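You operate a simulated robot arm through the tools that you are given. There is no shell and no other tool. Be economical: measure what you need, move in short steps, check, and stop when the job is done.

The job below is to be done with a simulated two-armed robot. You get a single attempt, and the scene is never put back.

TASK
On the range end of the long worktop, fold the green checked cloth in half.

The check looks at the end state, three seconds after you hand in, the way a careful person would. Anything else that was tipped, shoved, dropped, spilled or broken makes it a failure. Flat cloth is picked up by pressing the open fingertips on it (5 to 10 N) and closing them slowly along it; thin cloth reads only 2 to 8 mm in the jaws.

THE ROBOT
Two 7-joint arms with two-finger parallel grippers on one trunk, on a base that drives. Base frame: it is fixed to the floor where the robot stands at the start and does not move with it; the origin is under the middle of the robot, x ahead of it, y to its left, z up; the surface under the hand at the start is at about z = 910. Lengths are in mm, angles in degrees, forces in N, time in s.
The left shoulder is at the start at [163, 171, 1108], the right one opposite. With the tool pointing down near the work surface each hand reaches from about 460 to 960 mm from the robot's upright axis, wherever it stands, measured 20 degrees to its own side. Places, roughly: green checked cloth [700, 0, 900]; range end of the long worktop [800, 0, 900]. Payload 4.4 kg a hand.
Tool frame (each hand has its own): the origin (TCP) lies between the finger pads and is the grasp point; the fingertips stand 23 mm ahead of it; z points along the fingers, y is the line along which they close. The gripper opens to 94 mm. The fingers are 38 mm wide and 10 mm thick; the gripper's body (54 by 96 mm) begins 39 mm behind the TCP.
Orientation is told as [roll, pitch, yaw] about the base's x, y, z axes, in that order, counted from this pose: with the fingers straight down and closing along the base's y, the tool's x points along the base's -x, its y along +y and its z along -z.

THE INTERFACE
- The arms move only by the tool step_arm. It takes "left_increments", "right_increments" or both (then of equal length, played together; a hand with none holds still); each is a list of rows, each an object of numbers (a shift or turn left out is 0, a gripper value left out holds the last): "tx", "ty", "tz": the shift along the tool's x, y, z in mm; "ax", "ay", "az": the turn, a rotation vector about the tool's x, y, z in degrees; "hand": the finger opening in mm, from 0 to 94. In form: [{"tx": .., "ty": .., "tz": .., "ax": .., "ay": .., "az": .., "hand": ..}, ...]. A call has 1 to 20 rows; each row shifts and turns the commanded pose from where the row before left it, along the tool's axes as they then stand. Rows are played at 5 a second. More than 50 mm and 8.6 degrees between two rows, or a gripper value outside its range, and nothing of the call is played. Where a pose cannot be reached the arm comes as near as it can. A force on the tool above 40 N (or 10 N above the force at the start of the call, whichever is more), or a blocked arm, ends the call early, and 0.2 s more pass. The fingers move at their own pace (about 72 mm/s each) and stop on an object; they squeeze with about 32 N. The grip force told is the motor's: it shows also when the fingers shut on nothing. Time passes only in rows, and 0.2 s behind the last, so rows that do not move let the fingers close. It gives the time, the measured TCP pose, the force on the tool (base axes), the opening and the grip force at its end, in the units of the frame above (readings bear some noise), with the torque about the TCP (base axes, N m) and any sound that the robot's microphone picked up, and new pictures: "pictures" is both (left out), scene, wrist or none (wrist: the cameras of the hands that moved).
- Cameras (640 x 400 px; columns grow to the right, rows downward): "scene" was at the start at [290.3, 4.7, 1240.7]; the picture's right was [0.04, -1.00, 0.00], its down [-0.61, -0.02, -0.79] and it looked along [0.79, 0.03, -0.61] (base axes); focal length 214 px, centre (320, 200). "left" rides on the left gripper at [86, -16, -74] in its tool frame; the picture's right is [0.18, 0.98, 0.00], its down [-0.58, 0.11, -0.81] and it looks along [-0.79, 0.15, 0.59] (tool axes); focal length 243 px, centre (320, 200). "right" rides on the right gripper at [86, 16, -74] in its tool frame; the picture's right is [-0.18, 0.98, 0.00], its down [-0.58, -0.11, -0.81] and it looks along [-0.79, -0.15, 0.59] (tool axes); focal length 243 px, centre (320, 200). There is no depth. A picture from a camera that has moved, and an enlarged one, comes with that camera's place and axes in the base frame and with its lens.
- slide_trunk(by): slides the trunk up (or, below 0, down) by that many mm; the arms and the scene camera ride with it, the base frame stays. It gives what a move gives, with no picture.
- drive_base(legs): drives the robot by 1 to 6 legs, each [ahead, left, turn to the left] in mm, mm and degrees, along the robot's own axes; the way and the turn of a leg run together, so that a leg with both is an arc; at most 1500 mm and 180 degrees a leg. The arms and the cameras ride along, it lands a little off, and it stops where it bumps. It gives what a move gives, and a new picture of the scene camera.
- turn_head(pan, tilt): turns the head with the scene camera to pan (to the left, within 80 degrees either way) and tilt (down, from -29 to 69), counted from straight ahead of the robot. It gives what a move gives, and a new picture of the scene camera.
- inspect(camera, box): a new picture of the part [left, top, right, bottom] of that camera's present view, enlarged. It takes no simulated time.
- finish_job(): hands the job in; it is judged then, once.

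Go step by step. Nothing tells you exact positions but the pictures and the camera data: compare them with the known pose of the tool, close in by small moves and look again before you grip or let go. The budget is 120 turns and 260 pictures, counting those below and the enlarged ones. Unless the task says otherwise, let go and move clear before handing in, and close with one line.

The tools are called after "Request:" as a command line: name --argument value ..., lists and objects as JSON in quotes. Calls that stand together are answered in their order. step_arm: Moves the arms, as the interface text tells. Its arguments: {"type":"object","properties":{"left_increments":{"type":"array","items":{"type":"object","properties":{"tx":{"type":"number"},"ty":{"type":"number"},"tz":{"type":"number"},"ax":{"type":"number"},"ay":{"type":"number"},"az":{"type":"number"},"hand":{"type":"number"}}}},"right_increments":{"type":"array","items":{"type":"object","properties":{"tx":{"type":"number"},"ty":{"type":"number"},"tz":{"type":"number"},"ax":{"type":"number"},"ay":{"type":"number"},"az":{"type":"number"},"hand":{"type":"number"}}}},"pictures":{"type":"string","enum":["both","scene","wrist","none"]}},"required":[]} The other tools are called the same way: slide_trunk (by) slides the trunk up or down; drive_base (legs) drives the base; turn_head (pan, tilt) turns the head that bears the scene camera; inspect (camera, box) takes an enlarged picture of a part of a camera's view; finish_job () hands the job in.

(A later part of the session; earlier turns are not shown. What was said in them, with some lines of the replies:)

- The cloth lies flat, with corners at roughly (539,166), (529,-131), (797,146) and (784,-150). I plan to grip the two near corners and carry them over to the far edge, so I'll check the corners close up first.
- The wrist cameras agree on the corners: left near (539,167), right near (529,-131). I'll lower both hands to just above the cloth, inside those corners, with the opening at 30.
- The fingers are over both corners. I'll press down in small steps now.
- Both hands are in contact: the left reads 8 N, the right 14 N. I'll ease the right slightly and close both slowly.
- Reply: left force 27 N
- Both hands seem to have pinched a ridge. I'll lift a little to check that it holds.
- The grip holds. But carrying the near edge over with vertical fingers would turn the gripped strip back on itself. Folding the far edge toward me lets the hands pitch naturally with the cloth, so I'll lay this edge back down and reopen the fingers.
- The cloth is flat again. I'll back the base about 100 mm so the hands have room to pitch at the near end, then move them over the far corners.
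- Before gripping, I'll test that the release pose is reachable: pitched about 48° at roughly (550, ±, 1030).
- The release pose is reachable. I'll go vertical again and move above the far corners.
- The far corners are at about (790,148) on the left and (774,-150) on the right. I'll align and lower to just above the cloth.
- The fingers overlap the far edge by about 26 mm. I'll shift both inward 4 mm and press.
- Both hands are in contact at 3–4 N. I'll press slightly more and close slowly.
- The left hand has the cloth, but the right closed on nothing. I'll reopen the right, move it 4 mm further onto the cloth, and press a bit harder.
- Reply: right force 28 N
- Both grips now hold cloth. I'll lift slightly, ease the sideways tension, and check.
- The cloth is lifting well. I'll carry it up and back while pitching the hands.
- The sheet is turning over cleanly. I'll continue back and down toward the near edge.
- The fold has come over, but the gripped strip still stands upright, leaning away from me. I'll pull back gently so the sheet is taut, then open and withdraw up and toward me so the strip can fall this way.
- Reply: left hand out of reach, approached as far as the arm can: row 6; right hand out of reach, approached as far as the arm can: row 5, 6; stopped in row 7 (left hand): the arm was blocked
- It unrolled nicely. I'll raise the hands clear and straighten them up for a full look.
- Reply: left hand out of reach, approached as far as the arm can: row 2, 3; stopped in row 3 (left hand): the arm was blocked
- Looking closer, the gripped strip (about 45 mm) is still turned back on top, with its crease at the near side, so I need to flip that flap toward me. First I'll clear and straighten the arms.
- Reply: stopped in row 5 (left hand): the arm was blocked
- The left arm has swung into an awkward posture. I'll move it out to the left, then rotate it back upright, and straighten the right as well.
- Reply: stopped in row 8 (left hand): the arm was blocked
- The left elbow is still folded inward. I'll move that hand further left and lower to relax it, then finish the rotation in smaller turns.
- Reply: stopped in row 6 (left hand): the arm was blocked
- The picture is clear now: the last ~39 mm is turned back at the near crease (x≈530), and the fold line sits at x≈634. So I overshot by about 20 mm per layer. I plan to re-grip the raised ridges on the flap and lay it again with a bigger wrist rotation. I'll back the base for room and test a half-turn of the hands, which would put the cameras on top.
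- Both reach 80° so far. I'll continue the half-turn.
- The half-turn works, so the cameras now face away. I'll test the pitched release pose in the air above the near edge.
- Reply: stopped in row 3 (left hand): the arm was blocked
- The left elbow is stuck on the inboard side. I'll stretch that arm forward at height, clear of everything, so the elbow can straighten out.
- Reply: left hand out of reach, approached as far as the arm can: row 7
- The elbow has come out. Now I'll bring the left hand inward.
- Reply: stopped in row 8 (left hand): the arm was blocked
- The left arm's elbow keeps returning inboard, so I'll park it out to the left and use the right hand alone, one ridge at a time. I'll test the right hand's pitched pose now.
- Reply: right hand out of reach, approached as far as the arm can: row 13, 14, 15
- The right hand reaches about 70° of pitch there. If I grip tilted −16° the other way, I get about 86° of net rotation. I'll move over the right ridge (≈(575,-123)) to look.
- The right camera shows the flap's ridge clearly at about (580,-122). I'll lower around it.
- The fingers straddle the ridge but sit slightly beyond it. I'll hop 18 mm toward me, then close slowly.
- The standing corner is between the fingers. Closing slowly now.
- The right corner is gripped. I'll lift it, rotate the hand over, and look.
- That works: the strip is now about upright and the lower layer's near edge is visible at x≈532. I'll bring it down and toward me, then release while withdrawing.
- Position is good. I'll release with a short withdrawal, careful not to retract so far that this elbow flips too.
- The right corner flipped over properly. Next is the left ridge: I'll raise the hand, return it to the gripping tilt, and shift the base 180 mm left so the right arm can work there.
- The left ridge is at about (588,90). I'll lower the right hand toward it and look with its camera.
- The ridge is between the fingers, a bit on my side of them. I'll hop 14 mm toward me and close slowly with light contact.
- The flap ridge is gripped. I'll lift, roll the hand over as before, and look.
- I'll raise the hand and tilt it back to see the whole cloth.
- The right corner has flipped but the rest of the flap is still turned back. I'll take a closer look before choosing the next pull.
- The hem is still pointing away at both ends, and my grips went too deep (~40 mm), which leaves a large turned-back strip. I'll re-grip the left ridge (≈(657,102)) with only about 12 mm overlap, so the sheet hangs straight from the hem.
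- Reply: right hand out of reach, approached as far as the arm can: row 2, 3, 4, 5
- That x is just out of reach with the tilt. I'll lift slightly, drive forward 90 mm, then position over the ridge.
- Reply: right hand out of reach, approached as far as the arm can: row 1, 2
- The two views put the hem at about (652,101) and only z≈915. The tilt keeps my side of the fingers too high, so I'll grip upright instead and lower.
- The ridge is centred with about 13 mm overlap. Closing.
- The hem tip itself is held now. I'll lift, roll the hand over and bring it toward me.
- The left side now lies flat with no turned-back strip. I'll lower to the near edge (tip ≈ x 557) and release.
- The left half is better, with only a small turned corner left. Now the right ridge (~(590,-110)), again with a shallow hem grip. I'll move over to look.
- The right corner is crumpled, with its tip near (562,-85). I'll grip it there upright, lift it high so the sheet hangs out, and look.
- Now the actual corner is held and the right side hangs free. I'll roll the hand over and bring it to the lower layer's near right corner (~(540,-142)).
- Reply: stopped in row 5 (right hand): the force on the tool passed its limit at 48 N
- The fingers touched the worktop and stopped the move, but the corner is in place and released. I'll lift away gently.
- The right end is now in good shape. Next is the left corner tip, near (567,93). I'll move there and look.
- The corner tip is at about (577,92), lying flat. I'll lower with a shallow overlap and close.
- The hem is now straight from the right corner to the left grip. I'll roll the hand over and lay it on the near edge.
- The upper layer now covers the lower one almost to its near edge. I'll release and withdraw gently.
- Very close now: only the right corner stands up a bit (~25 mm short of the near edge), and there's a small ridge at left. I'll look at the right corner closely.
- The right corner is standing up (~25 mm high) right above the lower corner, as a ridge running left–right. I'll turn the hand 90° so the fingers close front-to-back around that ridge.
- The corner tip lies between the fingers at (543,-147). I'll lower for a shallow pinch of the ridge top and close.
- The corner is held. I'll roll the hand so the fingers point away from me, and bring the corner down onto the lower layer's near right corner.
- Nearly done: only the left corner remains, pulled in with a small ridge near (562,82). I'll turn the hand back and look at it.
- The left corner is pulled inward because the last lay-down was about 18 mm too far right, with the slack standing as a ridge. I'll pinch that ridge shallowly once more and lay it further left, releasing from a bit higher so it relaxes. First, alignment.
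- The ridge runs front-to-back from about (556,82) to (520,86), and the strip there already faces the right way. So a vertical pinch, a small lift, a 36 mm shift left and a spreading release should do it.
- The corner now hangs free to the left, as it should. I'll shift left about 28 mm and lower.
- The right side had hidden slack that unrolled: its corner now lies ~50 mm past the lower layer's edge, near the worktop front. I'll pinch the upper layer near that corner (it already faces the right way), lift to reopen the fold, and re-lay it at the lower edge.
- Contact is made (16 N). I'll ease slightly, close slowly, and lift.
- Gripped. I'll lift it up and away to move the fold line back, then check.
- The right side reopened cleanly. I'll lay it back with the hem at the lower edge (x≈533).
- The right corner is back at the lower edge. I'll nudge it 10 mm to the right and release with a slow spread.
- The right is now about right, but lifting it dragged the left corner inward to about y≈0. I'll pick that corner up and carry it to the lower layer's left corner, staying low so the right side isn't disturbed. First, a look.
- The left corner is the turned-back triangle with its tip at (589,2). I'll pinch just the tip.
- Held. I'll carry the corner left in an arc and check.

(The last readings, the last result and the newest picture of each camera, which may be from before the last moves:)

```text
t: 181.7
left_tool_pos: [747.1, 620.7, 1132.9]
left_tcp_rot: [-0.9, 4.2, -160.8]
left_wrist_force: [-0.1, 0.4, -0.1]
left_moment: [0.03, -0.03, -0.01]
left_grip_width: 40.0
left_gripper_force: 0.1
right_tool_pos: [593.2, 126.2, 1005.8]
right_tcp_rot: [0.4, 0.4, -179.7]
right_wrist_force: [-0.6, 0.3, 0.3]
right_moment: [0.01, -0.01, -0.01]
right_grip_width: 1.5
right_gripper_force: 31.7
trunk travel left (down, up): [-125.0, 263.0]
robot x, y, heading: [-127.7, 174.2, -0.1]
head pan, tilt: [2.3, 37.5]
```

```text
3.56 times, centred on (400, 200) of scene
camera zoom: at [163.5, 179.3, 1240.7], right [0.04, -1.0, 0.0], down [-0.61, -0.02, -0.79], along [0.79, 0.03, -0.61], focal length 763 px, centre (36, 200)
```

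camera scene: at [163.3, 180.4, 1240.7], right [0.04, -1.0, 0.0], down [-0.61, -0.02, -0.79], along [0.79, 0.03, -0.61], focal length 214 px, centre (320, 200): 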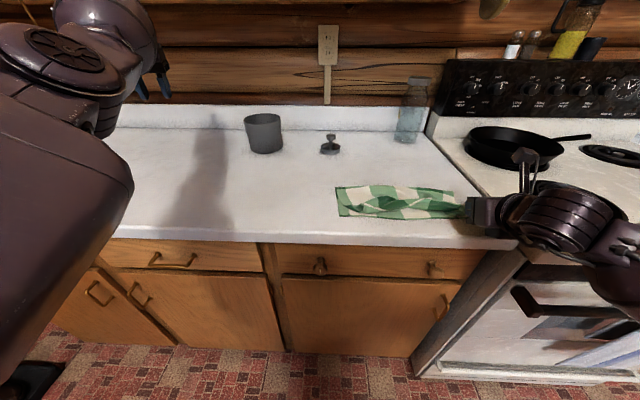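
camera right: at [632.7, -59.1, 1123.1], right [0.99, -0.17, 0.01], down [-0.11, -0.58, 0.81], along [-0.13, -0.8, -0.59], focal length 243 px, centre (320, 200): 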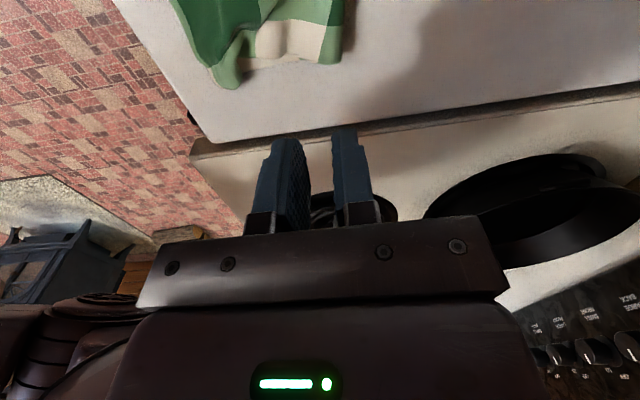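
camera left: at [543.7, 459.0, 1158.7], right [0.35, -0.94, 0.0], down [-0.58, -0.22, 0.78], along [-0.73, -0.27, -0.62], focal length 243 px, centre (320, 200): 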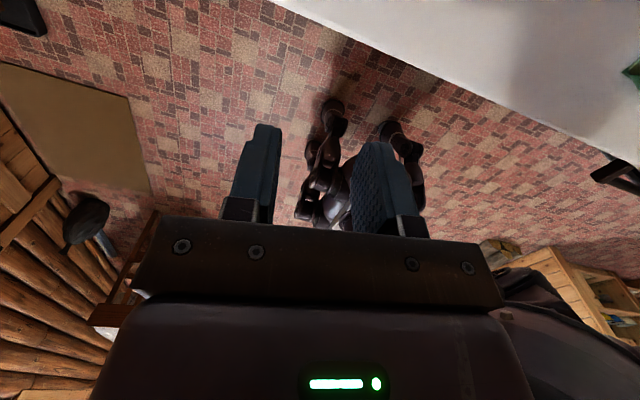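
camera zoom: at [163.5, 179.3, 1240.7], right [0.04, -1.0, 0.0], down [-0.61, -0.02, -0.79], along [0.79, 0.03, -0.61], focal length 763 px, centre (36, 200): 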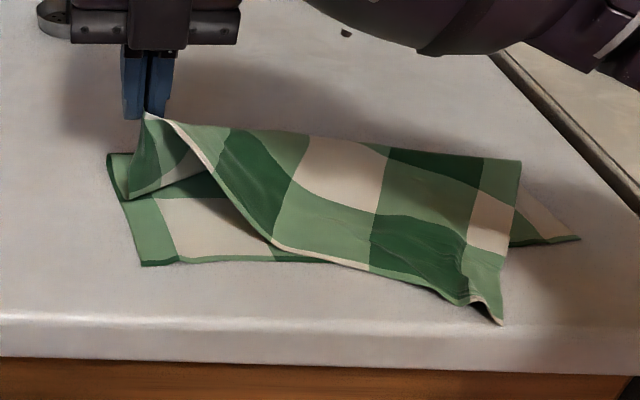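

The left side opened up nicely, but the right corner has slid left and toward me. I'll lay the left corner on its place first, then move the right corner low across the surface, and finally pull the right end of the fold outward to take up the slack.

Request:
step_arm --right_increments '[{"ay": 8}, {"ay": 8}, {"ay": 8}, {"ay": 8}, {"ay": 8}, {"ay": 8}, {"ay": 8}, {"tx": -19.6, "ty": -1, "tz": -5}, {"tx": -19.6, "ty": -1, "tz": -5}, {"tx": -19.6, "ty": -1, "tz": -5}, {"tx": -19.6, "ty": -1, "tz": -5}, {"tx": -14, "tz": -4}, {}, {"hand": 8}, {"hand": 20, "tz": -5}, {"tz": -14, "tx": 3}, {"tz": -10, "tx": 12}, {"tx": 30}, {"tx": 30}, {}]' --pictures "none"

Request:
step_arm --right_increments '[{"ay": -8, "tx": 20}, {"ay": -8}, {"ay": -8}, {"ay": -8}, {"ay": -8}, {"ay": -8}, {"ay": -8}, {"tx": 40}, {"tx": 40}, {}]' --pictures "none"

Request:
inspect --camera "scene" --box '[310, 150, 490, 250]'

```text
t: 185.9
left_tool_pos: [747.0, 621.4, 1133.5]
left_tcp_rot: [-0.9, 4.3, -160.8]
left_wrist_force: [0.0, -0.4, 0.3]
left_moment: [0.0, 0.01, -0.01]
left_grip_width: 40.0
left_gripper_force: 0.0
right_tool_pos: [540.3, 132.3, 1017.1]
right_tcp_rot: [1.0, 56.5, -178.9]
right_wrist_force: [-0.1, -0.1, -0.2]
right_moment: [0.0, 0.02, 0.03]
right_grip_width: 19.9
right_gripper_force: 0.0
trunk travel left (down, up): [-125.0, 263.0]
robot x, y, heading: [-126.9, 174.3, 0.0]
head pan, tilt: [2.3, 37.5]
```

```text
t: 188.1
left_tool_pos: [746.3, 621.3, 1133.0]
left_tcp_rot: [-0.9, 4.3, -160.8]
left_wrist_force: [1.3, 0.4, -0.1]
left_moment: [0.02, -0.01, -0.01]
left_grip_width: 39.9
left_gripper_force: 0.1
right_tool_pos: [635.5, 131.3, 1034.9]
right_tcp_rot: [0.6, 0.5, -179.7]
right_wrist_force: [0.8, 0.4, 0.2]
right_moment: [0.02, 0.01, 0.0]
right_grip_width: 20.0
right_gripper_force: 0.1
trunk travel left (down, up): [-125.0, 263.0]
robot x, y, heading: [-125.6, 178.4, -0.3]
head pan, tilt: [2.3, 37.5]
```

```text
3.56 times, centred on (400, 200) of scene
camera zoom: at [163.4, 179.6, 1240.7], right [0.04, -1.0, 0.0], down [-0.61, -0.02, -0.79], along [0.79, 0.03, -0.61], focal length 763 px, centre (36, 200)
```

zoom: 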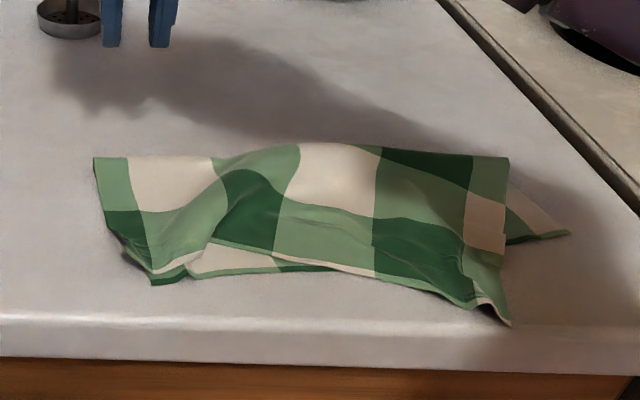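

The left corner is down in place. Now the right corner, near (490,-85): I'll approach it.

Request:
step_arm --right_increments '[{"tx": -17, "ty": 36, "hand": 30}, {"tx": -17, "ty": 36}, {"tx": -17, "ty": 36}, {"tx": -17, "ty": 36}, {"tx": -17, "ty": 36}, {"tx": -17, "ty": 36, "tz": 20}, {"tz": 20}, {}]' --pictures "none"

Request:
inspect --camera "right" --box '[180, 0, 580, 240]'

Request:
inspect --camera "scene" --box '[410, 180, 490, 240]'

```text
t: 189.9
left_tool_pos: [747.8, 621.8, 1132.7]
left_tcp_rot: [-0.9, 4.2, -160.8]
left_wrist_force: [-0.7, -0.1, -0.2]
left_moment: [-0.01, -0.01, 0.04]
left_grip_width: 40.1
left_gripper_force: 0.0
right_tool_pos: [532.1, -85.2, 994.3]
right_tcp_rot: [0.5, 0.5, -179.6]
right_wrist_force: [0.7, -0.4, -0.1]
right_moment: [-0.03, -0.02, -0.01]
right_grip_width: 29.9
right_gripper_force: 0.0
trunk travel left (down, up): [-125.0, 263.0]
robot x, y, heading: [-127.1, 178.9, 0.1]
head pan, tilt: [2.3, 37.5]
```

```text
1.60 times, centred on (380, 120) of right
camera zoom: at [618.5, -100.2, 1068.1], right [-0.18, -0.98, 0.01], down [-0.59, 0.11, 0.8], along [-0.79, 0.14, -0.6], focal length 388 px, centre (224, 328)
```

zoom: 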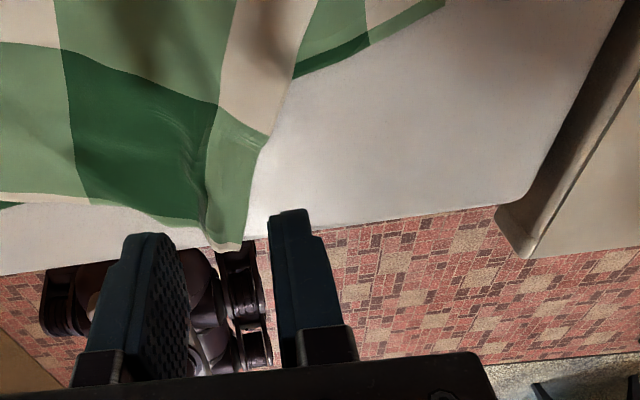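

```text
6.67 times, centred on (450, 210) of scene
camera zoom: at [163.1, 179.6, 1240.9], right [0.04, -1.0, 0.0], down [-0.61, -0.02, -0.79], along [0.79, 0.03, -0.61], focal length 1430 px, centre (-547, 133)
```

zoom: 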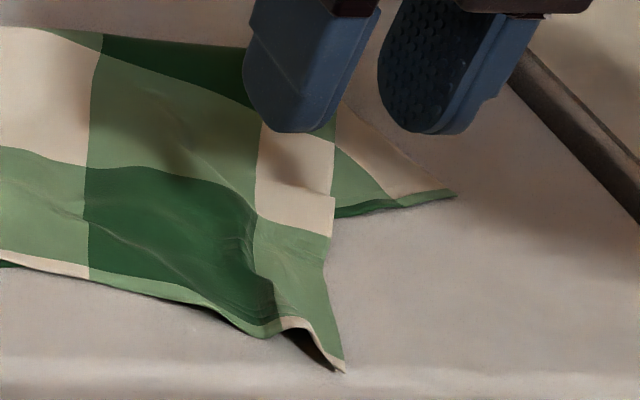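

Request:
step_arm --right_increments '[{"tx": -14, "ty": -6, "tz": 20, "hand": 38}, {"tx": -15, "ty": -7, "tz": 20}, {"tz": 15}, {}]' --pictures "none"

Request:
inspect --camera "right" --box '[180, 40, 480, 240]'

Request:
inspect --camera "scene" --box '[410, 180, 490, 240]'

```text
t: 190.9
left_tool_pos: [745.7, 621.8, 1132.9]
left_tcp_rot: [-1.0, 4.2, -160.8]
left_wrist_force: [-0.7, 0.2, -0.4]
left_moment: [-0.03, -0.01, 0.0]
left_grip_width: 40.5
left_gripper_force: 0.0
right_tool_pos: [500.5, -72.5, 940.1]
right_tcp_rot: [0.5, 0.6, -179.7]
right_wrist_force: [-0.3, -0.4, -0.6]
right_moment: [0.03, 0.01, -0.02]
right_grip_width: 37.8
right_gripper_force: 0.1
trunk travel left (down, up): [-125.0, 263.0]
robot x, y, heading: [-124.1, 178.0, -0.0]
head pan, tilt: [2.3, 37.5]
```

```text
2.00 times, centred on (330, 140) of right
camera zoom: at [587.4, -88.2, 1014.7], right [-0.18, -0.98, 0.01], down [-0.59, 0.11, 0.8], along [-0.79, 0.14, -0.6], focal length 485 px, centre (300, 320)
```

zoom: 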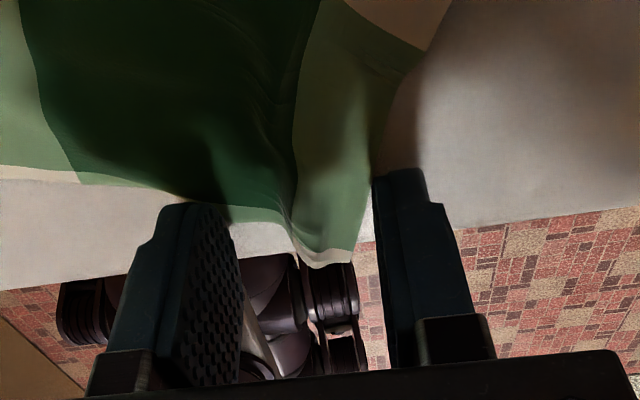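

```text
6.67 times, centred on (450, 210) of scene
camera zoom: at [163.3, 179.9, 1240.8], right [0.04, -1.0, 0.0], down [-0.61, -0.02, -0.79], along [0.79, 0.03, -0.61], focal length 1430 px, centre (-547, 133)
```

zoom: 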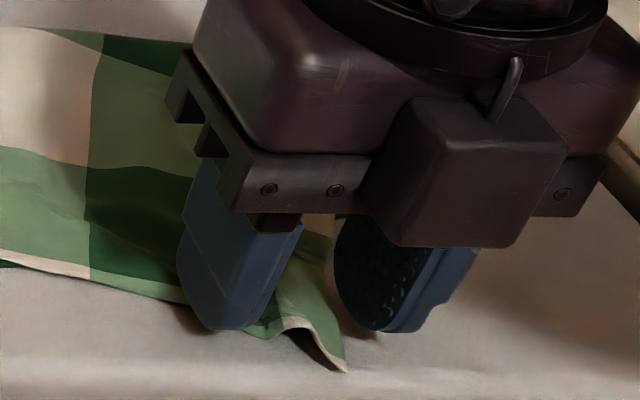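

The ridge and corner are between the fingers. I'll lower a touch, close, and lift a little.

Request:
step_arm --right_increments '[{"tz": 2}, {"hand": 32}, {"hand": 26}, {"hand": 20}, {"hand": 14}, {"hand": 8}, {"hand": 0}, {}, {}, {"tz": -15}, {"tz": -18}, {}]' --pictures "none"

Request:
inspect --camera "scene" --box '[310, 150, 490, 250]'

```text
t: 193.5
left_tool_pos: [746.6, 622.0, 1131.2]
left_tcp_rot: [-0.9, 4.3, -160.8]
left_wrist_force: [-0.4, 0.3, 0.7]
left_moment: [-0.03, 0.02, -0.02]
left_grip_width: 39.8
left_gripper_force: 0.1
right_tool_pos: [501.5, -74.5, 971.7]
right_tcp_rot: [0.4, 0.6, -179.6]
right_wrist_force: [0.0, 0.5, 0.1]
right_moment: [0.0, 0.02, -0.01]
right_grip_width: 1.9
right_gripper_force: 31.9
trunk travel left (down, up): [-125.0, 263.0]
robot x, y, heading: [-125.0, 173.8, -0.2]
head pan, tilt: [2.3, 37.5]
```

```text
3.56 times, centred on (400, 200) of scene
camera zoom: at [163.8, 179.8, 1240.5], right [0.04, -1.0, 0.0], down [-0.61, -0.02, -0.79], along [0.79, 0.03, -0.61], focal length 763 px, centre (36, 200)
```

zoom: 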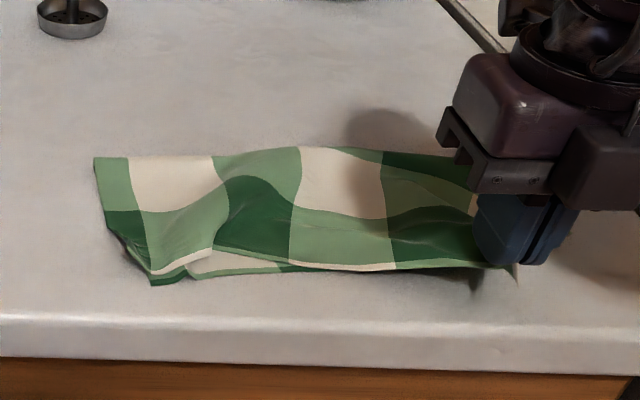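

Request:
step_arm --right_increments '[{"tx": 25, "ty": 18, "tz": -15}, {"tx": 25, "ty": 18, "tz": -10}, {"tx": 22, "ty": 18}, {"ty": 14, "tz": 15}, {"tz": 20}, {"tz": 18}, {}]' --pictures "none"

Request:
inspect --camera "scene" --box '[310, 150, 490, 250]'

Request:
inspect --camera "right" --box '[80, 0, 480, 240]'

```text
t: 195.1
left_tool_pos: [745.6, 621.5, 1133.8]
left_tcp_rot: [-0.9, 4.2, -160.8]
left_wrist_force: [-0.9, 0.3, 0.6]
left_moment: [-0.03, 0.0, 0.02]
left_grip_width: 39.9
left_gripper_force: 0.1
right_tool_pos: [576.1, -141.5, 947.7]
right_tcp_rot: [0.4, 0.5, -179.7]
right_wrist_force: [-0.9, -0.7, 0.0]
right_moment: [0.0, -0.02, 0.03]
right_grip_width: 1.9
right_gripper_force: 31.9
trunk travel left (down, up): [-125.0, 263.0]
robot x, y, heading: [-128.4, 175.1, 0.1]
head pan, tilt: [2.3, 37.5]
```

```text
3.56 times, centred on (400, 200) of scene
camera zoom: at [163.3, 179.9, 1240.8], right [0.04, -1.0, 0.0], down [-0.61, -0.02, -0.79], along [0.79, 0.03, -0.61], focal length 763 px, centre (36, 200)
```

zoom: 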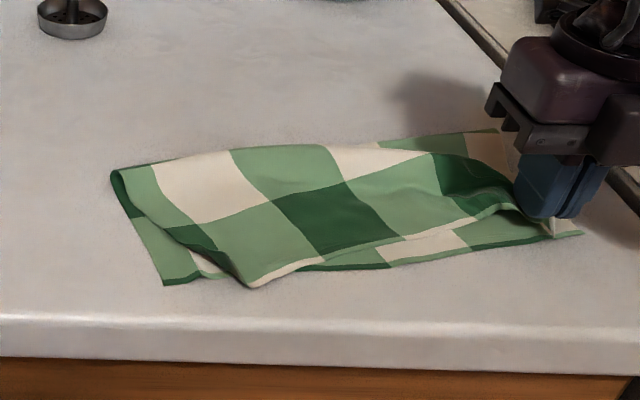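

```text
1.60 times, centred on (280, 120) of right
camera zoom: at [662.0, -156.1, 1021.7], right [-0.18, -0.98, 0.01], down [-0.59, 0.11, 0.8], along [-0.79, 0.14, -0.6], focal length 388 px, centre (384, 328)
```

zoom: 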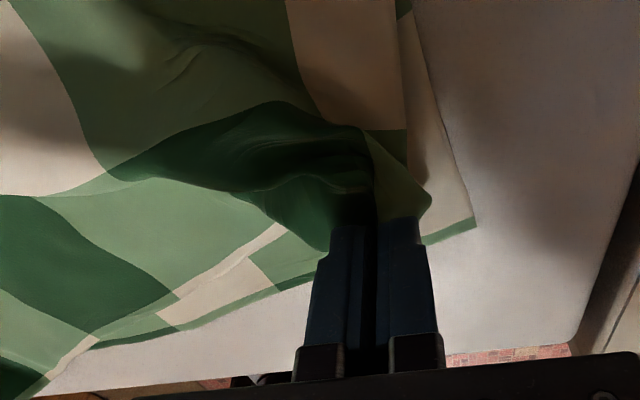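

Very good: the right corner sits on the lower right corner and the sheet is nearly flat. I'll release it with a spread, then nudge the left corner out.

Request:
step_arm --right_increments '[{"ty": 6, "tz": 4}, {"tz": 4}, {"hand": 6}, {"hand": 12}, {"hand": 18}, {"hand": 24}, {"hand": 30}, {"hand": 38}, {"hand": 46}, {}, {"tz": -15}, {"tz": -40}, {"tz": -40}, {"tx": 45}, {"tx": 30}, {}]' --pictures "none"

Request:
inspect --camera "scene" --box '[310, 150, 490, 250]'

```text
t: 198.5
left_tool_pos: [745.3, 622.3, 1133.6]
left_tcp_rot: [-1.0, 4.2, -160.9]
left_wrist_force: [0.6, -0.8, 0.5]
left_moment: [0.02, 0.05, 0.0]
left_grip_width: 39.9
left_gripper_force: 0.1
right_tool_pos: [648.4, -145.6, 1033.6]
right_tcp_rot: [0.5, 0.5, -179.7]
right_wrist_force: [-0.7, 0.2, 0.5]
right_moment: [0.01, -0.02, 0.04]
right_grip_width: 45.8
right_gripper_force: 0.0
trunk travel left (down, up): [-125.0, 263.0]
robot x, y, heading: [-127.0, 173.8, -0.2]
head pan, tilt: [2.3, 37.5]
```

```text
3.56 times, centred on (400, 200) of scene
camera zoom: at [163.3, 179.7, 1240.8], right [0.04, -1.0, 0.0], down [-0.61, -0.02, -0.79], along [0.79, 0.03, -0.61], focal length 763 px, centre (36, 200)
```

zoom: 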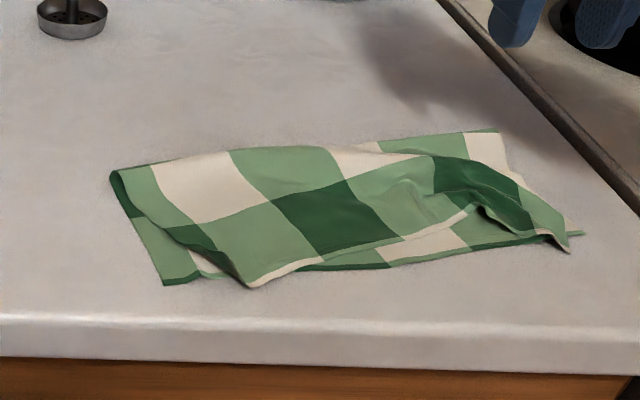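

Now the left corner, which sits at about (518,60) and should be ~50 mm further left. I'll go look at it up close.

Request:
step_arm --right_increments '[{"tx": -20, "ty": -41, "hand": 34}, {"tx": -20, "ty": -41}, {"tx": -20, "ty": -41}, {"tx": -20, "ty": -41}, {"tx": -20, "ty": -41, "tz": 15}, {"tx": -10, "tz": 25}, {}]' --pictures "none"

Request:
inspect --camera "right" --box '[130, 0, 530, 240]'

Request:
inspect --camera "scene" --box '[335, 185, 415, 240]'

```text
t: 200.1
left_tool_pos: [745.7, 622.7, 1132.6]
left_tcp_rot: [-0.9, 4.2, -160.8]
left_wrist_force: [-0.4, 1.1, -0.4]
left_moment: [0.01, -0.02, 0.01]
left_grip_width: 40.0
left_gripper_force: 0.1
right_tool_pos: [538.4, 60.4, 989.7]
right_tcp_rot: [0.5, 0.5, -179.6]
right_wrist_force: [-0.1, -0.2, -0.2]
right_moment: [0.03, 0.01, 0.01]
right_grip_width: 34.2
right_gripper_force: 0.1
trunk travel left (down, up): [-125.0, 263.0]
robot x, y, heading: [-128.4, 174.9, 0.1]
head pan, tilt: [2.3, 37.5]
```

```text
1.60 times, centred on (330, 120) of right
camera zoom: at [622.8, 46.0, 1063.6], right [-0.18, -0.98, 0.01], down [-0.59, 0.11, 0.8], along [-0.79, 0.14, -0.6], focal length 388 px, centre (304, 328)
```

zoom: 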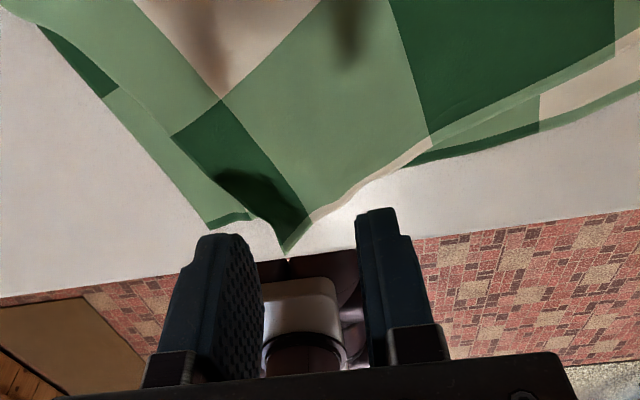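

```text
7.27 times, centred on (375, 212) of scene
camera zoom: at [163.3, 180.1, 1240.8], right [0.04, -1.0, 0.0], down [-0.61, -0.02, -0.79], along [0.79, 0.03, -0.61], focal length 1560 px, centre (-80, 109)
```

zoom: 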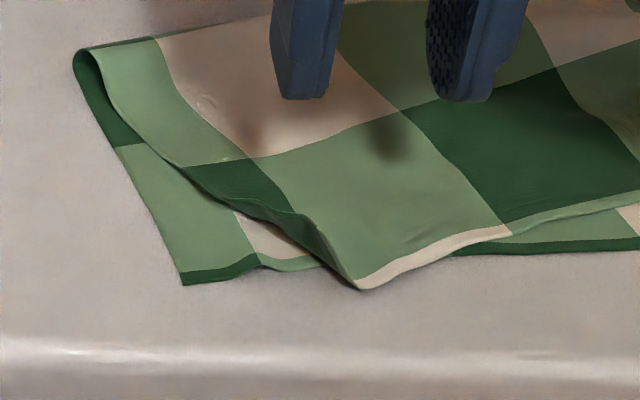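

The corner tip is at about (498,70), and the lower corner at (511,113). I'll pinch the tip and move it 45 mm left.

Request:
step_arm --right_increments '[{"tx": -18, "ty": -5, "tz": 15}, {"tx": -18, "ty": -5, "tz": 20}, {"tz": 15}, {"tz": 4}, {}]' --pictures "none"

Request:
inspect --camera "right" --box '[180, 40, 480, 240]'

Request:
inspect --camera "scene" --box '[335, 185, 415, 240]'

```text
t: 201.3
left_tool_pos: [747.7, 622.0, 1131.7]
left_tcp_rot: [-0.9, 4.2, -160.7]
left_wrist_force: [0.3, -1.2, 0.0]
left_moment: [0.04, 0.0, -0.01]
left_grip_width: 39.8
left_gripper_force: 0.0
right_tool_pos: [504.5, 69.5, 935.3]
right_tcp_rot: [0.6, 0.5, -179.7]
right_wrist_force: [0.1, 0.3, -0.4]
right_moment: [0.04, 0.0, -0.01]
right_grip_width: 34.0
right_gripper_force: 0.0
trunk travel left (down, up): [-125.0, 263.0]
robot x, y, heading: [-126.7, 174.6, 0.0]
head pan, tilt: [2.3, 37.5]
```

```text
2.00 times, centred on (330, 140) of right
camera zoom: at [589.5, 53.8, 1009.1], right [-0.18, -0.98, 0.01], down [-0.59, 0.11, 0.8], along [-0.79, 0.14, -0.6], focal length 485 px, centre (300, 320)
```

zoom: 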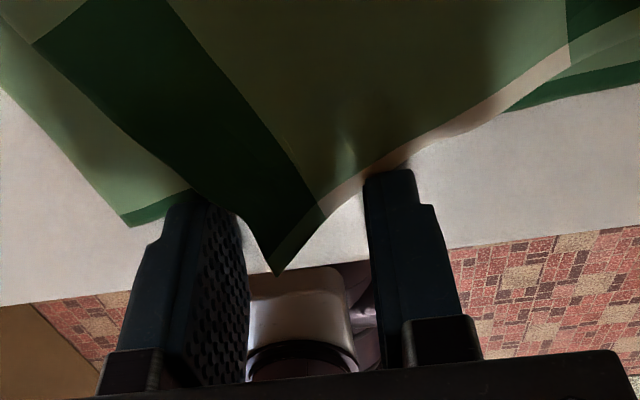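

```text
7.27 times, centred on (375, 212) of scene
camera zoom: at [163.5, 179.8, 1240.7], right [0.04, -1.0, 0.0], down [-0.61, -0.02, -0.79], along [0.79, 0.03, -0.61], focal length 1560 px, centre (-80, 109)
```

zoom: 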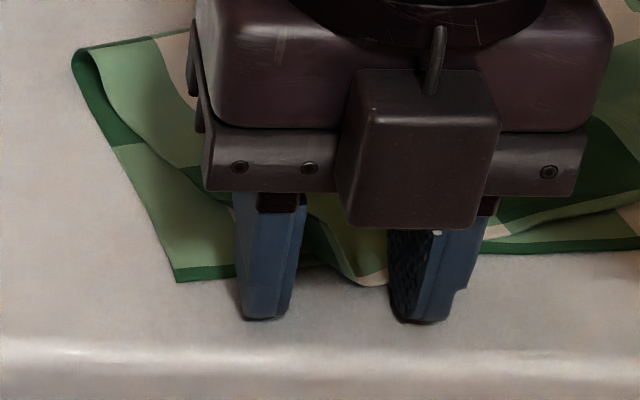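

Request:
step_arm --right_increments '[{"tx": -6}, {"tz": 1.5}, {"hand": 29}, {"hand": 24}, {"hand": 19}, {"hand": 14}, {"hand": 9}, {"hand": 4}, {"hand": 0}, {}, {}, {"tz": -12}, {"tz": -12}, {}]' --pictures "none"

Request:
inspect --camera "scene" --box '[310, 150, 490, 250]'

```text
t: 204.3
left_tool_pos: [745.8, 621.1, 1131.0]
left_tcp_rot: [-0.9, 4.2, -160.7]
left_wrist_force: [0.0, -0.2, 0.0]
left_moment: [-0.01, -0.02, 0.0]
left_grip_width: 40.2
left_gripper_force: 0.1
right_tool_pos: [497.4, 69.8, 958.0]
right_tcp_rot: [0.6, 0.5, -179.7]
right_wrist_force: [-0.5, -0.2, -0.4]
right_moment: [0.01, -0.02, 0.03]
right_grip_width: 1.9
right_gripper_force: 32.5
trunk travel left (down, up): [-125.0, 263.0]
robot x, y, heading: [-128.1, 178.6, 0.0]
head pan, tilt: [2.3, 37.5]
```

```text
3.56 times, centred on (400, 200) of scene
camera zoom: at [163.8, 179.8, 1240.5], right [0.04, -1.0, 0.0], down [-0.61, -0.02, -0.79], along [0.79, 0.03, -0.61], focal length 763 px, centre (36, 200)
```

zoom: 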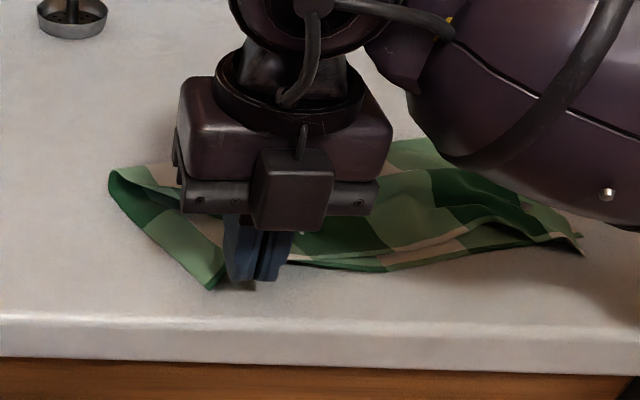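

The lower corner seems to have been dragged along. I'll lift a bit more to see whether it's in the grip.

Request:
step_arm --right_increments '[{"tz": -15}, {"tz": -15}, {}]' --pictures "none"

Request:
inspect --camera "scene" --box '[310, 150, 490, 250]'

Request:
inspect --camera "right" --box '[130, 0, 530, 240]'

```text
t: 205.1
left_tool_pos: [747.6, 622.8, 1131.8]
left_tcp_rot: [-0.9, 4.2, -160.7]
left_wrist_force: [0.0, -0.5, -0.3]
left_moment: [-0.01, 0.0, 0.01]
left_grip_width: 40.0
left_gripper_force: 0.0
right_tool_pos: [497.6, 69.8, 987.4]
right_tcp_rot: [0.5, 0.4, -179.7]
right_wrist_force: [0.5, 1.0, -1.0]
right_moment: [0.01, 0.0, 0.03]
right_grip_width: 1.7
right_gripper_force: 32.3
trunk travel left (down, up): [-125.0, 263.0]
robot x, y, heading: [-128.4, 174.5, 0.1]
head pan, tilt: [2.3, 37.5]
```

```text
3.56 times, centred on (400, 200) of scene
camera zoom: at [163.8, 179.8, 1240.5], right [0.04, -1.0, 0.0], down [-0.61, -0.02, -0.79], along [0.79, 0.03, -0.61], focal length 763 px, centre (36, 200)
```

zoom: 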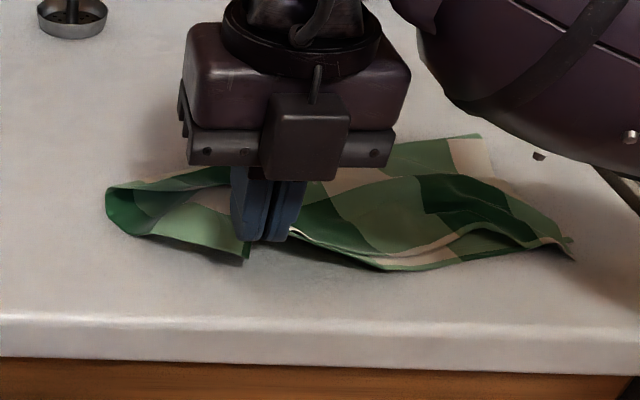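

```text
1.60 times, centred on (330, 120) of right
camera zoom: at [583.4, 53.8, 1062.1], right [-0.18, -0.98, 0.01], down [-0.59, 0.11, 0.8], along [-0.79, 0.14, -0.6], focal length 388 px, centre (304, 328)
```

zoom: 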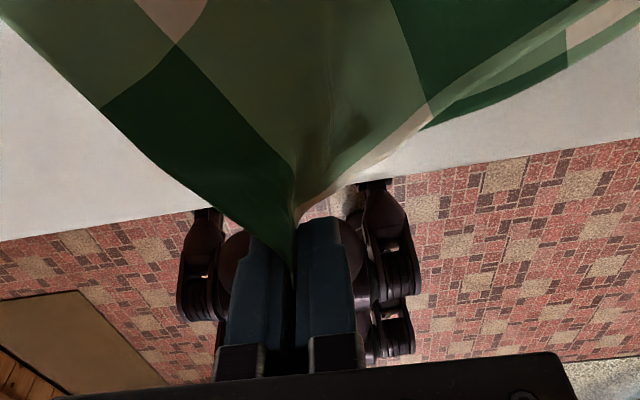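

Both layers are in the grip, which has brought the two left corners close together (≈20 mm apart). I'll use that: pull both left to smooth the cloth, lay down, and release gently.

Request:
step_arm --right_increments '[{"ty": -12, "tz": 5}, {"ty": -12, "tz": 10}, {"ty": -10, "tz": 15, "tx": 3}, {"tz": 14, "tx": 3}, {}]' --pictures "none"

Request:
inspect --camera "scene" --box '[310, 150, 490, 250]'

Request:
inspect --camera "right" --box '[130, 0, 530, 240]'

```text
t: 206.3
left_tool_pos: [745.8, 621.4, 1132.3]
left_tcp_rot: [-0.9, 4.1, -160.7]
left_wrist_force: [0.1, -0.5, -0.1]
left_moment: [-0.01, 0.01, -0.01]
left_grip_width: 40.0
left_gripper_force: 0.1
right_tool_pos: [504.2, 100.7, 944.1]
right_tcp_rot: [0.4, 0.6, -179.6]
right_wrist_force: [-0.2, 0.7, 0.6]
right_moment: [-0.02, 0.01, -0.02]
right_grip_width: 1.7
right_gripper_force: 32.4
trunk travel left (down, up): [-125.0, 263.0]
robot x, y, heading: [-123.3, 175.8, 0.1]
head pan, tilt: [2.3, 37.5]
```

```text
3.56 times, centred on (400, 200) of scene
camera zoom: at [163.4, 179.9, 1240.8], right [0.04, -1.0, 0.0], down [-0.61, -0.02, -0.79], along [0.79, 0.03, -0.61], focal length 763 px, centre (36, 200)
```

zoom: 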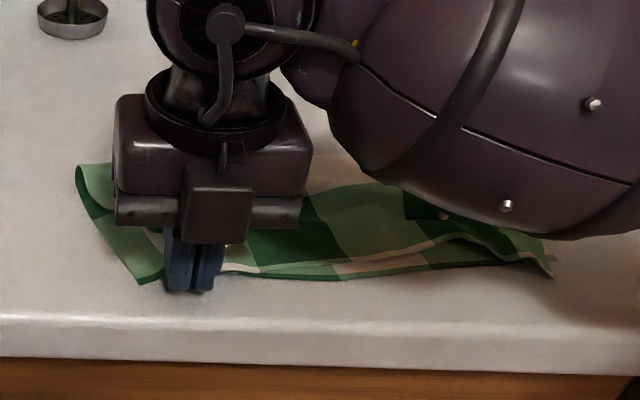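

```text
1.60 times, centred on (330, 120) of right
camera zoom: at [588.9, 86.3, 1018.3], right [-0.18, -0.98, 0.01], down [-0.59, 0.11, 0.8], along [-0.79, 0.14, -0.6], focal length 388 px, centre (304, 328)
```

zoom: 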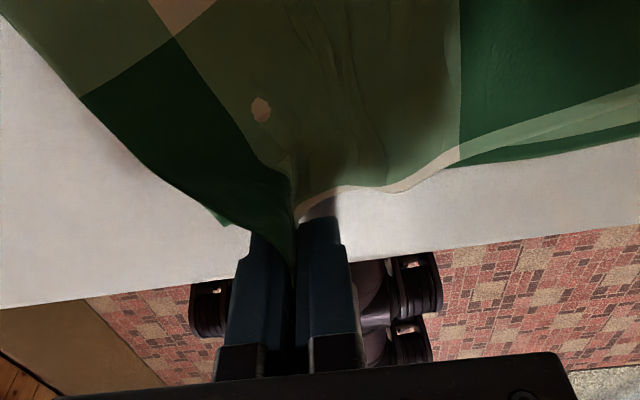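

The hems line up almost everywhere now. I'll lower the last few mm and release with a slow spread.

Request:
step_arm --right_increments '[{"tz": 5, "ty": -2}, {"tz": 2}, {"hand": 5}, {"hand": 10}, {"hand": 15}, {"hand": 20}, {"hand": 26}, {"hand": 32}, {"hand": 38}, {}, {"tz": -15}, {"tz": -40}, {"tz": -40}, {"tx": 45}, {"tx": 45}, {"tx": 30}, {}]' --pictures "none"

Request:
inspect --camera "scene" --box '[310, 150, 490, 250]'

Request:
inspect --camera "right" --box '[130, 0, 630, 240]'

```text
t: 209.9
left_tool_pos: [745.5, 621.5, 1133.8]
left_tcp_rot: [-0.9, 4.2, -160.8]
left_wrist_force: [-0.4, 0.9, 0.4]
left_moment: [-0.04, 0.02, -0.04]
left_grip_width: 40.0
left_gripper_force: 0.1
right_tool_pos: [624.1, 105.7, 1034.5]
right_tcp_rot: [0.4, 0.5, -179.6]
right_wrist_force: [-0.5, -0.3, 0.5]
right_moment: [0.03, 0.02, -0.03]
right_grip_width: 38.0
right_gripper_force: 0.0
trunk travel left (down, up): [-125.0, 263.0]
robot x, y, heading: [-126.0, 176.2, 0.0]
head pan, tilt: [2.3, 37.5]
```

```text
3.56 times, centred on (400, 200) of scene
camera zoom: at [163.5, 179.7, 1240.7], right [0.04, -1.0, 0.0], down [-0.61, -0.02, -0.79], along [0.79, 0.03, -0.61], focal length 763 px, centre (36, 200)
```

zoom: 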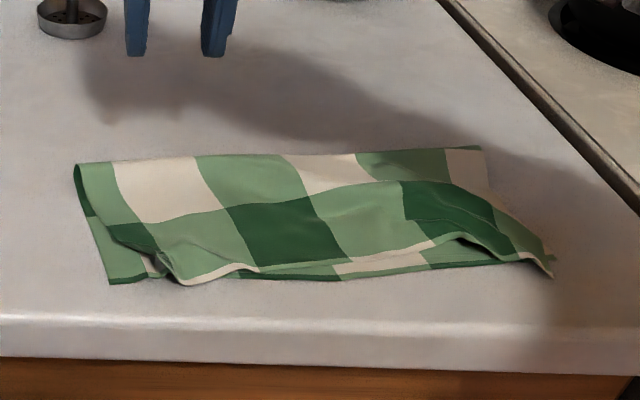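

```text
1.28 times, centred on (380, 120) of right
camera zoom: at [709.3, 92.0, 1108.5], right [-0.18, -0.98, 0.01], down [-0.59, 0.11, 0.8], along [-0.79, 0.14, -0.6], focal length 311 px, centre (243, 302)
```

zoom: 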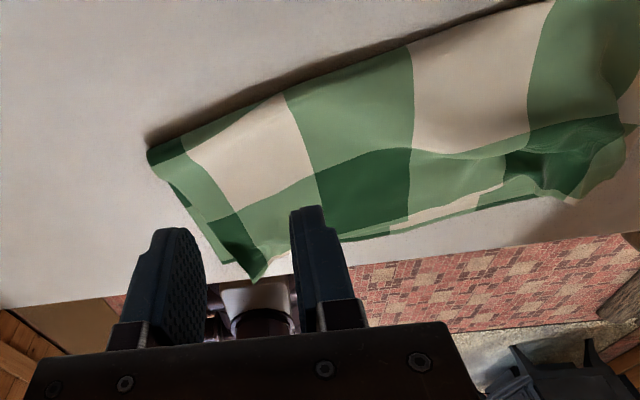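

The fold is neat now: fold line straight, right corners matched, and only the upper left corner sits ~40 mm inside the lower one. I'll try a gentle friction drag with closed fingertips to slide that corner left.

Request:
step_arm --right_increments '[{"tx": -48, "ty": 8, "hand": 0}, {"tx": -47, "ty": 8}, {"tz": 40}, {"tz": 40}, {"tz": 14}, {"tz": 3}, {}]' --pictures "none"

Request:
step_arm --right_increments '[{"tz": 2}, {"tz": 1}, {}]' --pictures "none"

Request:
inspect --camera "scene" --box '[320, 180, 420, 240]'

```text
t: 211.5
left_tool_pos: [747.2, 621.6, 1132.6]
left_tcp_rot: [-0.9, 4.2, -160.8]
left_wrist_force: [0.1, -0.2, 0.6]
left_moment: [0.0, -0.01, 0.01]
left_grip_width: 39.7
left_gripper_force: 0.0
right_tool_pos: [527.9, 87.7, 936.3]
right_tcp_rot: [0.5, 0.5, -179.5]
right_wrist_force: [-0.8, 0.3, -0.3]
right_moment: [0.02, 0.01, 0.0]
right_grip_width: 0.2
right_gripper_force: 31.7
trunk travel left (down, up): [-125.0, 263.0]
robot x, y, heading: [-126.5, 178.4, 0.2]
head pan, tilt: [2.3, 37.5]
```

```text
t: 212.3
left_tool_pos: [745.8, 620.6, 1134.0]
left_tcp_rot: [-0.9, 4.2, -160.7]
left_wrist_force: [-0.4, 0.5, 0.5]
left_moment: [0.0, 0.01, 0.01]
left_grip_width: 40.0
left_gripper_force: 0.0
right_tool_pos: [528.1, 86.7, 934.8]
right_tcp_rot: [0.4, 0.6, -179.5]
right_wrist_force: [0.4, 1.7, 9.0]
right_moment: [0.01, 0.06, 0.03]
right_grip_width: 0.1
right_gripper_force: 32.4
trunk travel left (down, up): [-125.0, 263.0]
robot x, y, heading: [-125.5, 176.4, 0.1]
head pan, tilt: [2.3, 37.5]
```

```text
6.40 times, centred on (370, 210) of scene
camera zoom: at [162.9, 180.0, 1241.0], right [0.04, -1.0, 0.0], down [-0.61, -0.02, -0.79], along [0.79, 0.03, -0.61], focal length 1373 px, centre (0, 136)
```

zoom: 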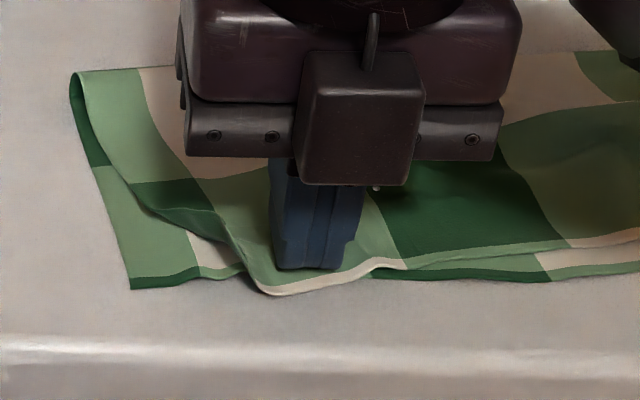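

Fingertips press on the upper layer with 9 N. I'll ease slightly and drag left in small steps.

Request:
step_arm --right_increments '[{"tz": -0.5, "ty": -4}, {"ty": -6}, {"ty": -6}, {"ty": -6}, {"ty": -6}, {"ty": -6}, {}]' --pictures "none"

Request:
inspect --camera "scene" --box '[310, 150, 490, 250]'

```text
t: 213.9
left_tool_pos: [744.5, 621.1, 1134.5]
left_tcp_rot: [-0.9, 4.2, -160.8]
left_wrist_force: [0.1, 0.3, 0.0]
left_moment: [0.02, -0.01, 0.0]
left_grip_width: 40.0
left_gripper_force: 0.1
right_tool_pos: [527.2, 122.7, 934.9]
right_tcp_rot: [0.6, 0.5, -179.6]
right_wrist_force: [0.9, -3.0, 16.1]
right_moment: [-0.05, 0.15, 0.0]
right_grip_width: 0.1
right_gripper_force: 32.3
trunk travel left (down, up): [-125.0, 263.0]
robot x, y, heading: [-123.6, 171.2, 0.2]
head pan, tilt: [2.3, 37.5]
```

```text
3.56 times, centred on (400, 200) of scene
camera zoom: at [162.3, 179.6, 1241.1], right [0.04, -1.0, 0.0], down [-0.61, -0.02, -0.79], along [0.79, 0.03, -0.61], focal length 763 px, centre (36, 200)
```

zoom: 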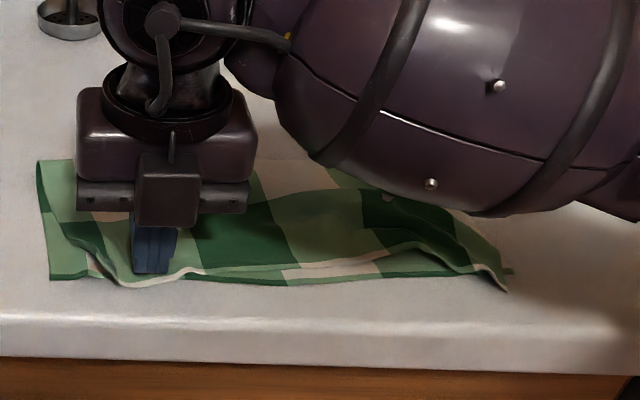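

Both layers slid together, so dragging doesn't change the offset. I'll lift off and check, then try a light pinch with both fingers on the upper layer only.

Request:
step_arm --right_increments '[{"tz": -10}, {"tz": -40}, {"ty": 15, "tx": 5, "hand": 26}, {}]' --pictures "none"

Request:
inspect --camera "scene" --box '[310, 160, 470, 240]'

Request:
inspect --camera "right" --box '[130, 0, 530, 240]'

```text
t: 214.9
left_tool_pos: [746.5, 622.0, 1132.9]
left_tcp_rot: [-1.0, 4.3, -160.8]
left_wrist_force: [-0.6, 0.2, 1.0]
left_moment: [0.0, 0.01, -0.01]
left_grip_width: 40.0
left_gripper_force: 0.1
right_tool_pos: [531.3, 107.3, 982.7]
right_tcp_rot: [0.5, 0.5, -179.5]
right_wrist_force: [-0.3, 0.1, 0.1]
right_moment: [0.01, -0.01, 0.0]
right_grip_width: 26.2
right_gripper_force: 0.1
trunk travel left (down, up): [-125.0, 263.0]
robot x, y, heading: [-129.0, 179.1, -0.1]
head pan, tilt: [2.3, 37.5]
```

```text
4.00 times, centred on (390, 200) of scene
camera zoom: at [163.5, 180.2, 1240.6], right [0.04, -1.0, 0.0], down [-0.61, -0.02, -0.79], along [0.79, 0.03, -0.61], focal length 858 px, centre (40, 200)
```

zoom: 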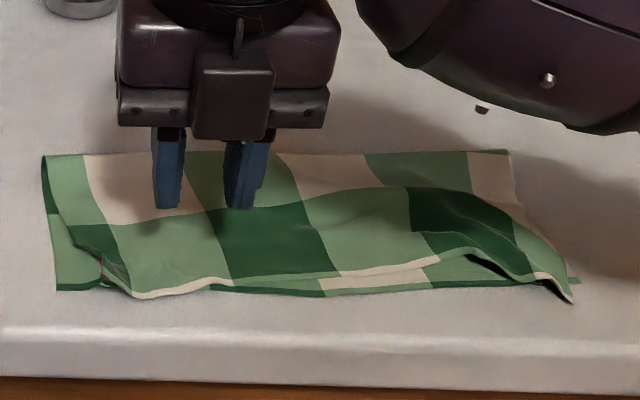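

```text
1.60 times, centred on (330, 120) of right
camera zoom: at [616.4, 93.4, 1057.9], right [-0.18, -0.98, 0.01], down [-0.59, 0.11, 0.8], along [-0.79, 0.14, -0.6], focal length 388 px, centre (304, 328)
```

zoom: 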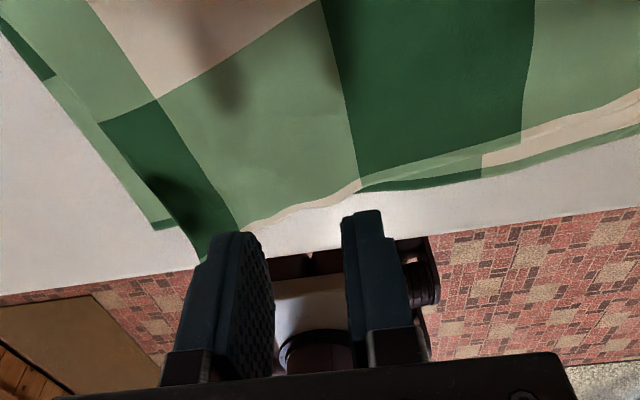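

This now reads as a clean half fold: fold line straight, near hems together, right corners matched, and a small inset at the left corner. More handling would risk undoing it, so I'll raise the hand and back away for a final check.

Request:
step_arm --right_increments '[{"tz": -40}, {"tz": -40}, {"tz": -20, "ty": 30}, {"ty": 40}, {}]' --pictures "none"

Request:
drive_base --legs '[[-250, 0, 0]]'

Request:
inspect --camera "scene" --box '[300, 100, 500, 200]'

```text
t: 216.1
left_tool_pos: [746.8, 621.9, 1131.6]
left_tcp_rot: [-1.0, 4.1, -160.7]
left_wrist_force: [-0.3, 0.8, 0.7]
left_moment: [-0.01, 0.0, -0.05]
left_grip_width: 39.8
left_gripper_force: 0.0
right_tool_pos: [530.4, 37.9, 1083.8]
right_tcp_rot: [0.5, 0.5, -179.6]
right_wrist_force: [-0.3, 0.4, -0.9]
right_moment: [0.01, 0.01, 0.02]
right_grip_width: 26.0
right_gripper_force: 0.2
trunk travel left (down, up): [-125.0, 263.0]
robot x, y, heading: [-131.1, 172.5, 0.1]
head pan, tilt: [2.3, 37.5]
```

```text
t: 217.9
left_tool_pos: [501.0, 618.3, 1132.4]
left_tcp_rot: [-1.0, 4.1, -161.0]
left_wrist_force: [-0.1, -0.5, -1.2]
left_moment: [0.0, 0.02, 0.04]
left_grip_width: 39.9
left_gripper_force: 0.1
right_tool_pos: [281.5, 35.3, 1083.8]
right_tcp_rot: [0.4, 0.5, -179.8]
right_wrist_force: [0.3, 0.2, -0.8]
right_moment: [-0.01, 0.02, 0.0]
right_grip_width: 26.0
right_gripper_force: 0.0
trunk travel left (down, up): [-125.0, 263.0]
robot x, y, heading: [-373.0, 179.1, 0.0]
head pan, tilt: [2.3, 37.5]
camera scene: at [-83.6, 179.5, 1240.5], right [0.04, -1.0, 0.0], down [-0.61, -0.02, -0.79], along [0.79, 0.03, -0.61], focal length 214 px, centre (320, 200)
```

scene: 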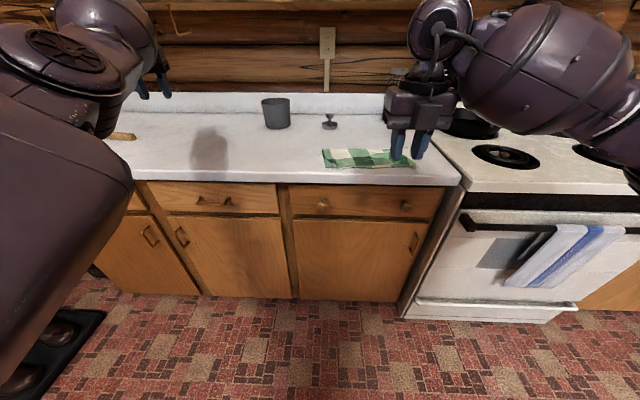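

```text
3.20 times, centred on (400, 150) of scene
camera zoom: at [-83.6, 179.5, 1240.5], right [0.04, -1.0, 0.0], down [-0.61, -0.02, -0.79], along [0.79, 0.03, -0.61], focal length 686 px, centre (64, 360)
```

zoom: 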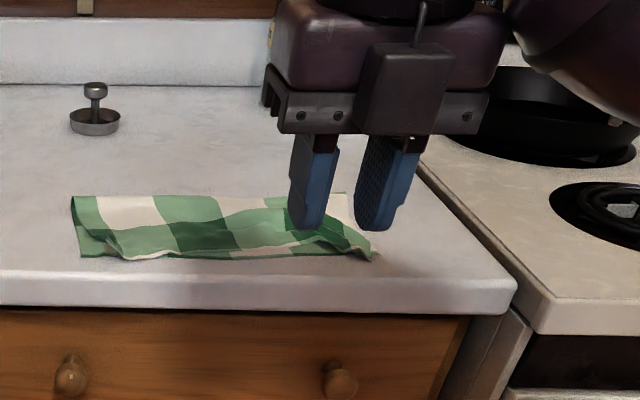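

The cloth lies folded in half on the worktop. The cup, the strainer with the knob, and the pan are undisturbed, as is the bottle in my earlier views, and both hands are clear and open, so I'm handing in.

Request:
finish_job

```text
The job is handed in.
```

The green checked cloth is folded in half on the range end of the worktop, but not perfectly: the upper left corner sits about 40 mm inside the lower one, and there is a slight ripple near the right corner.
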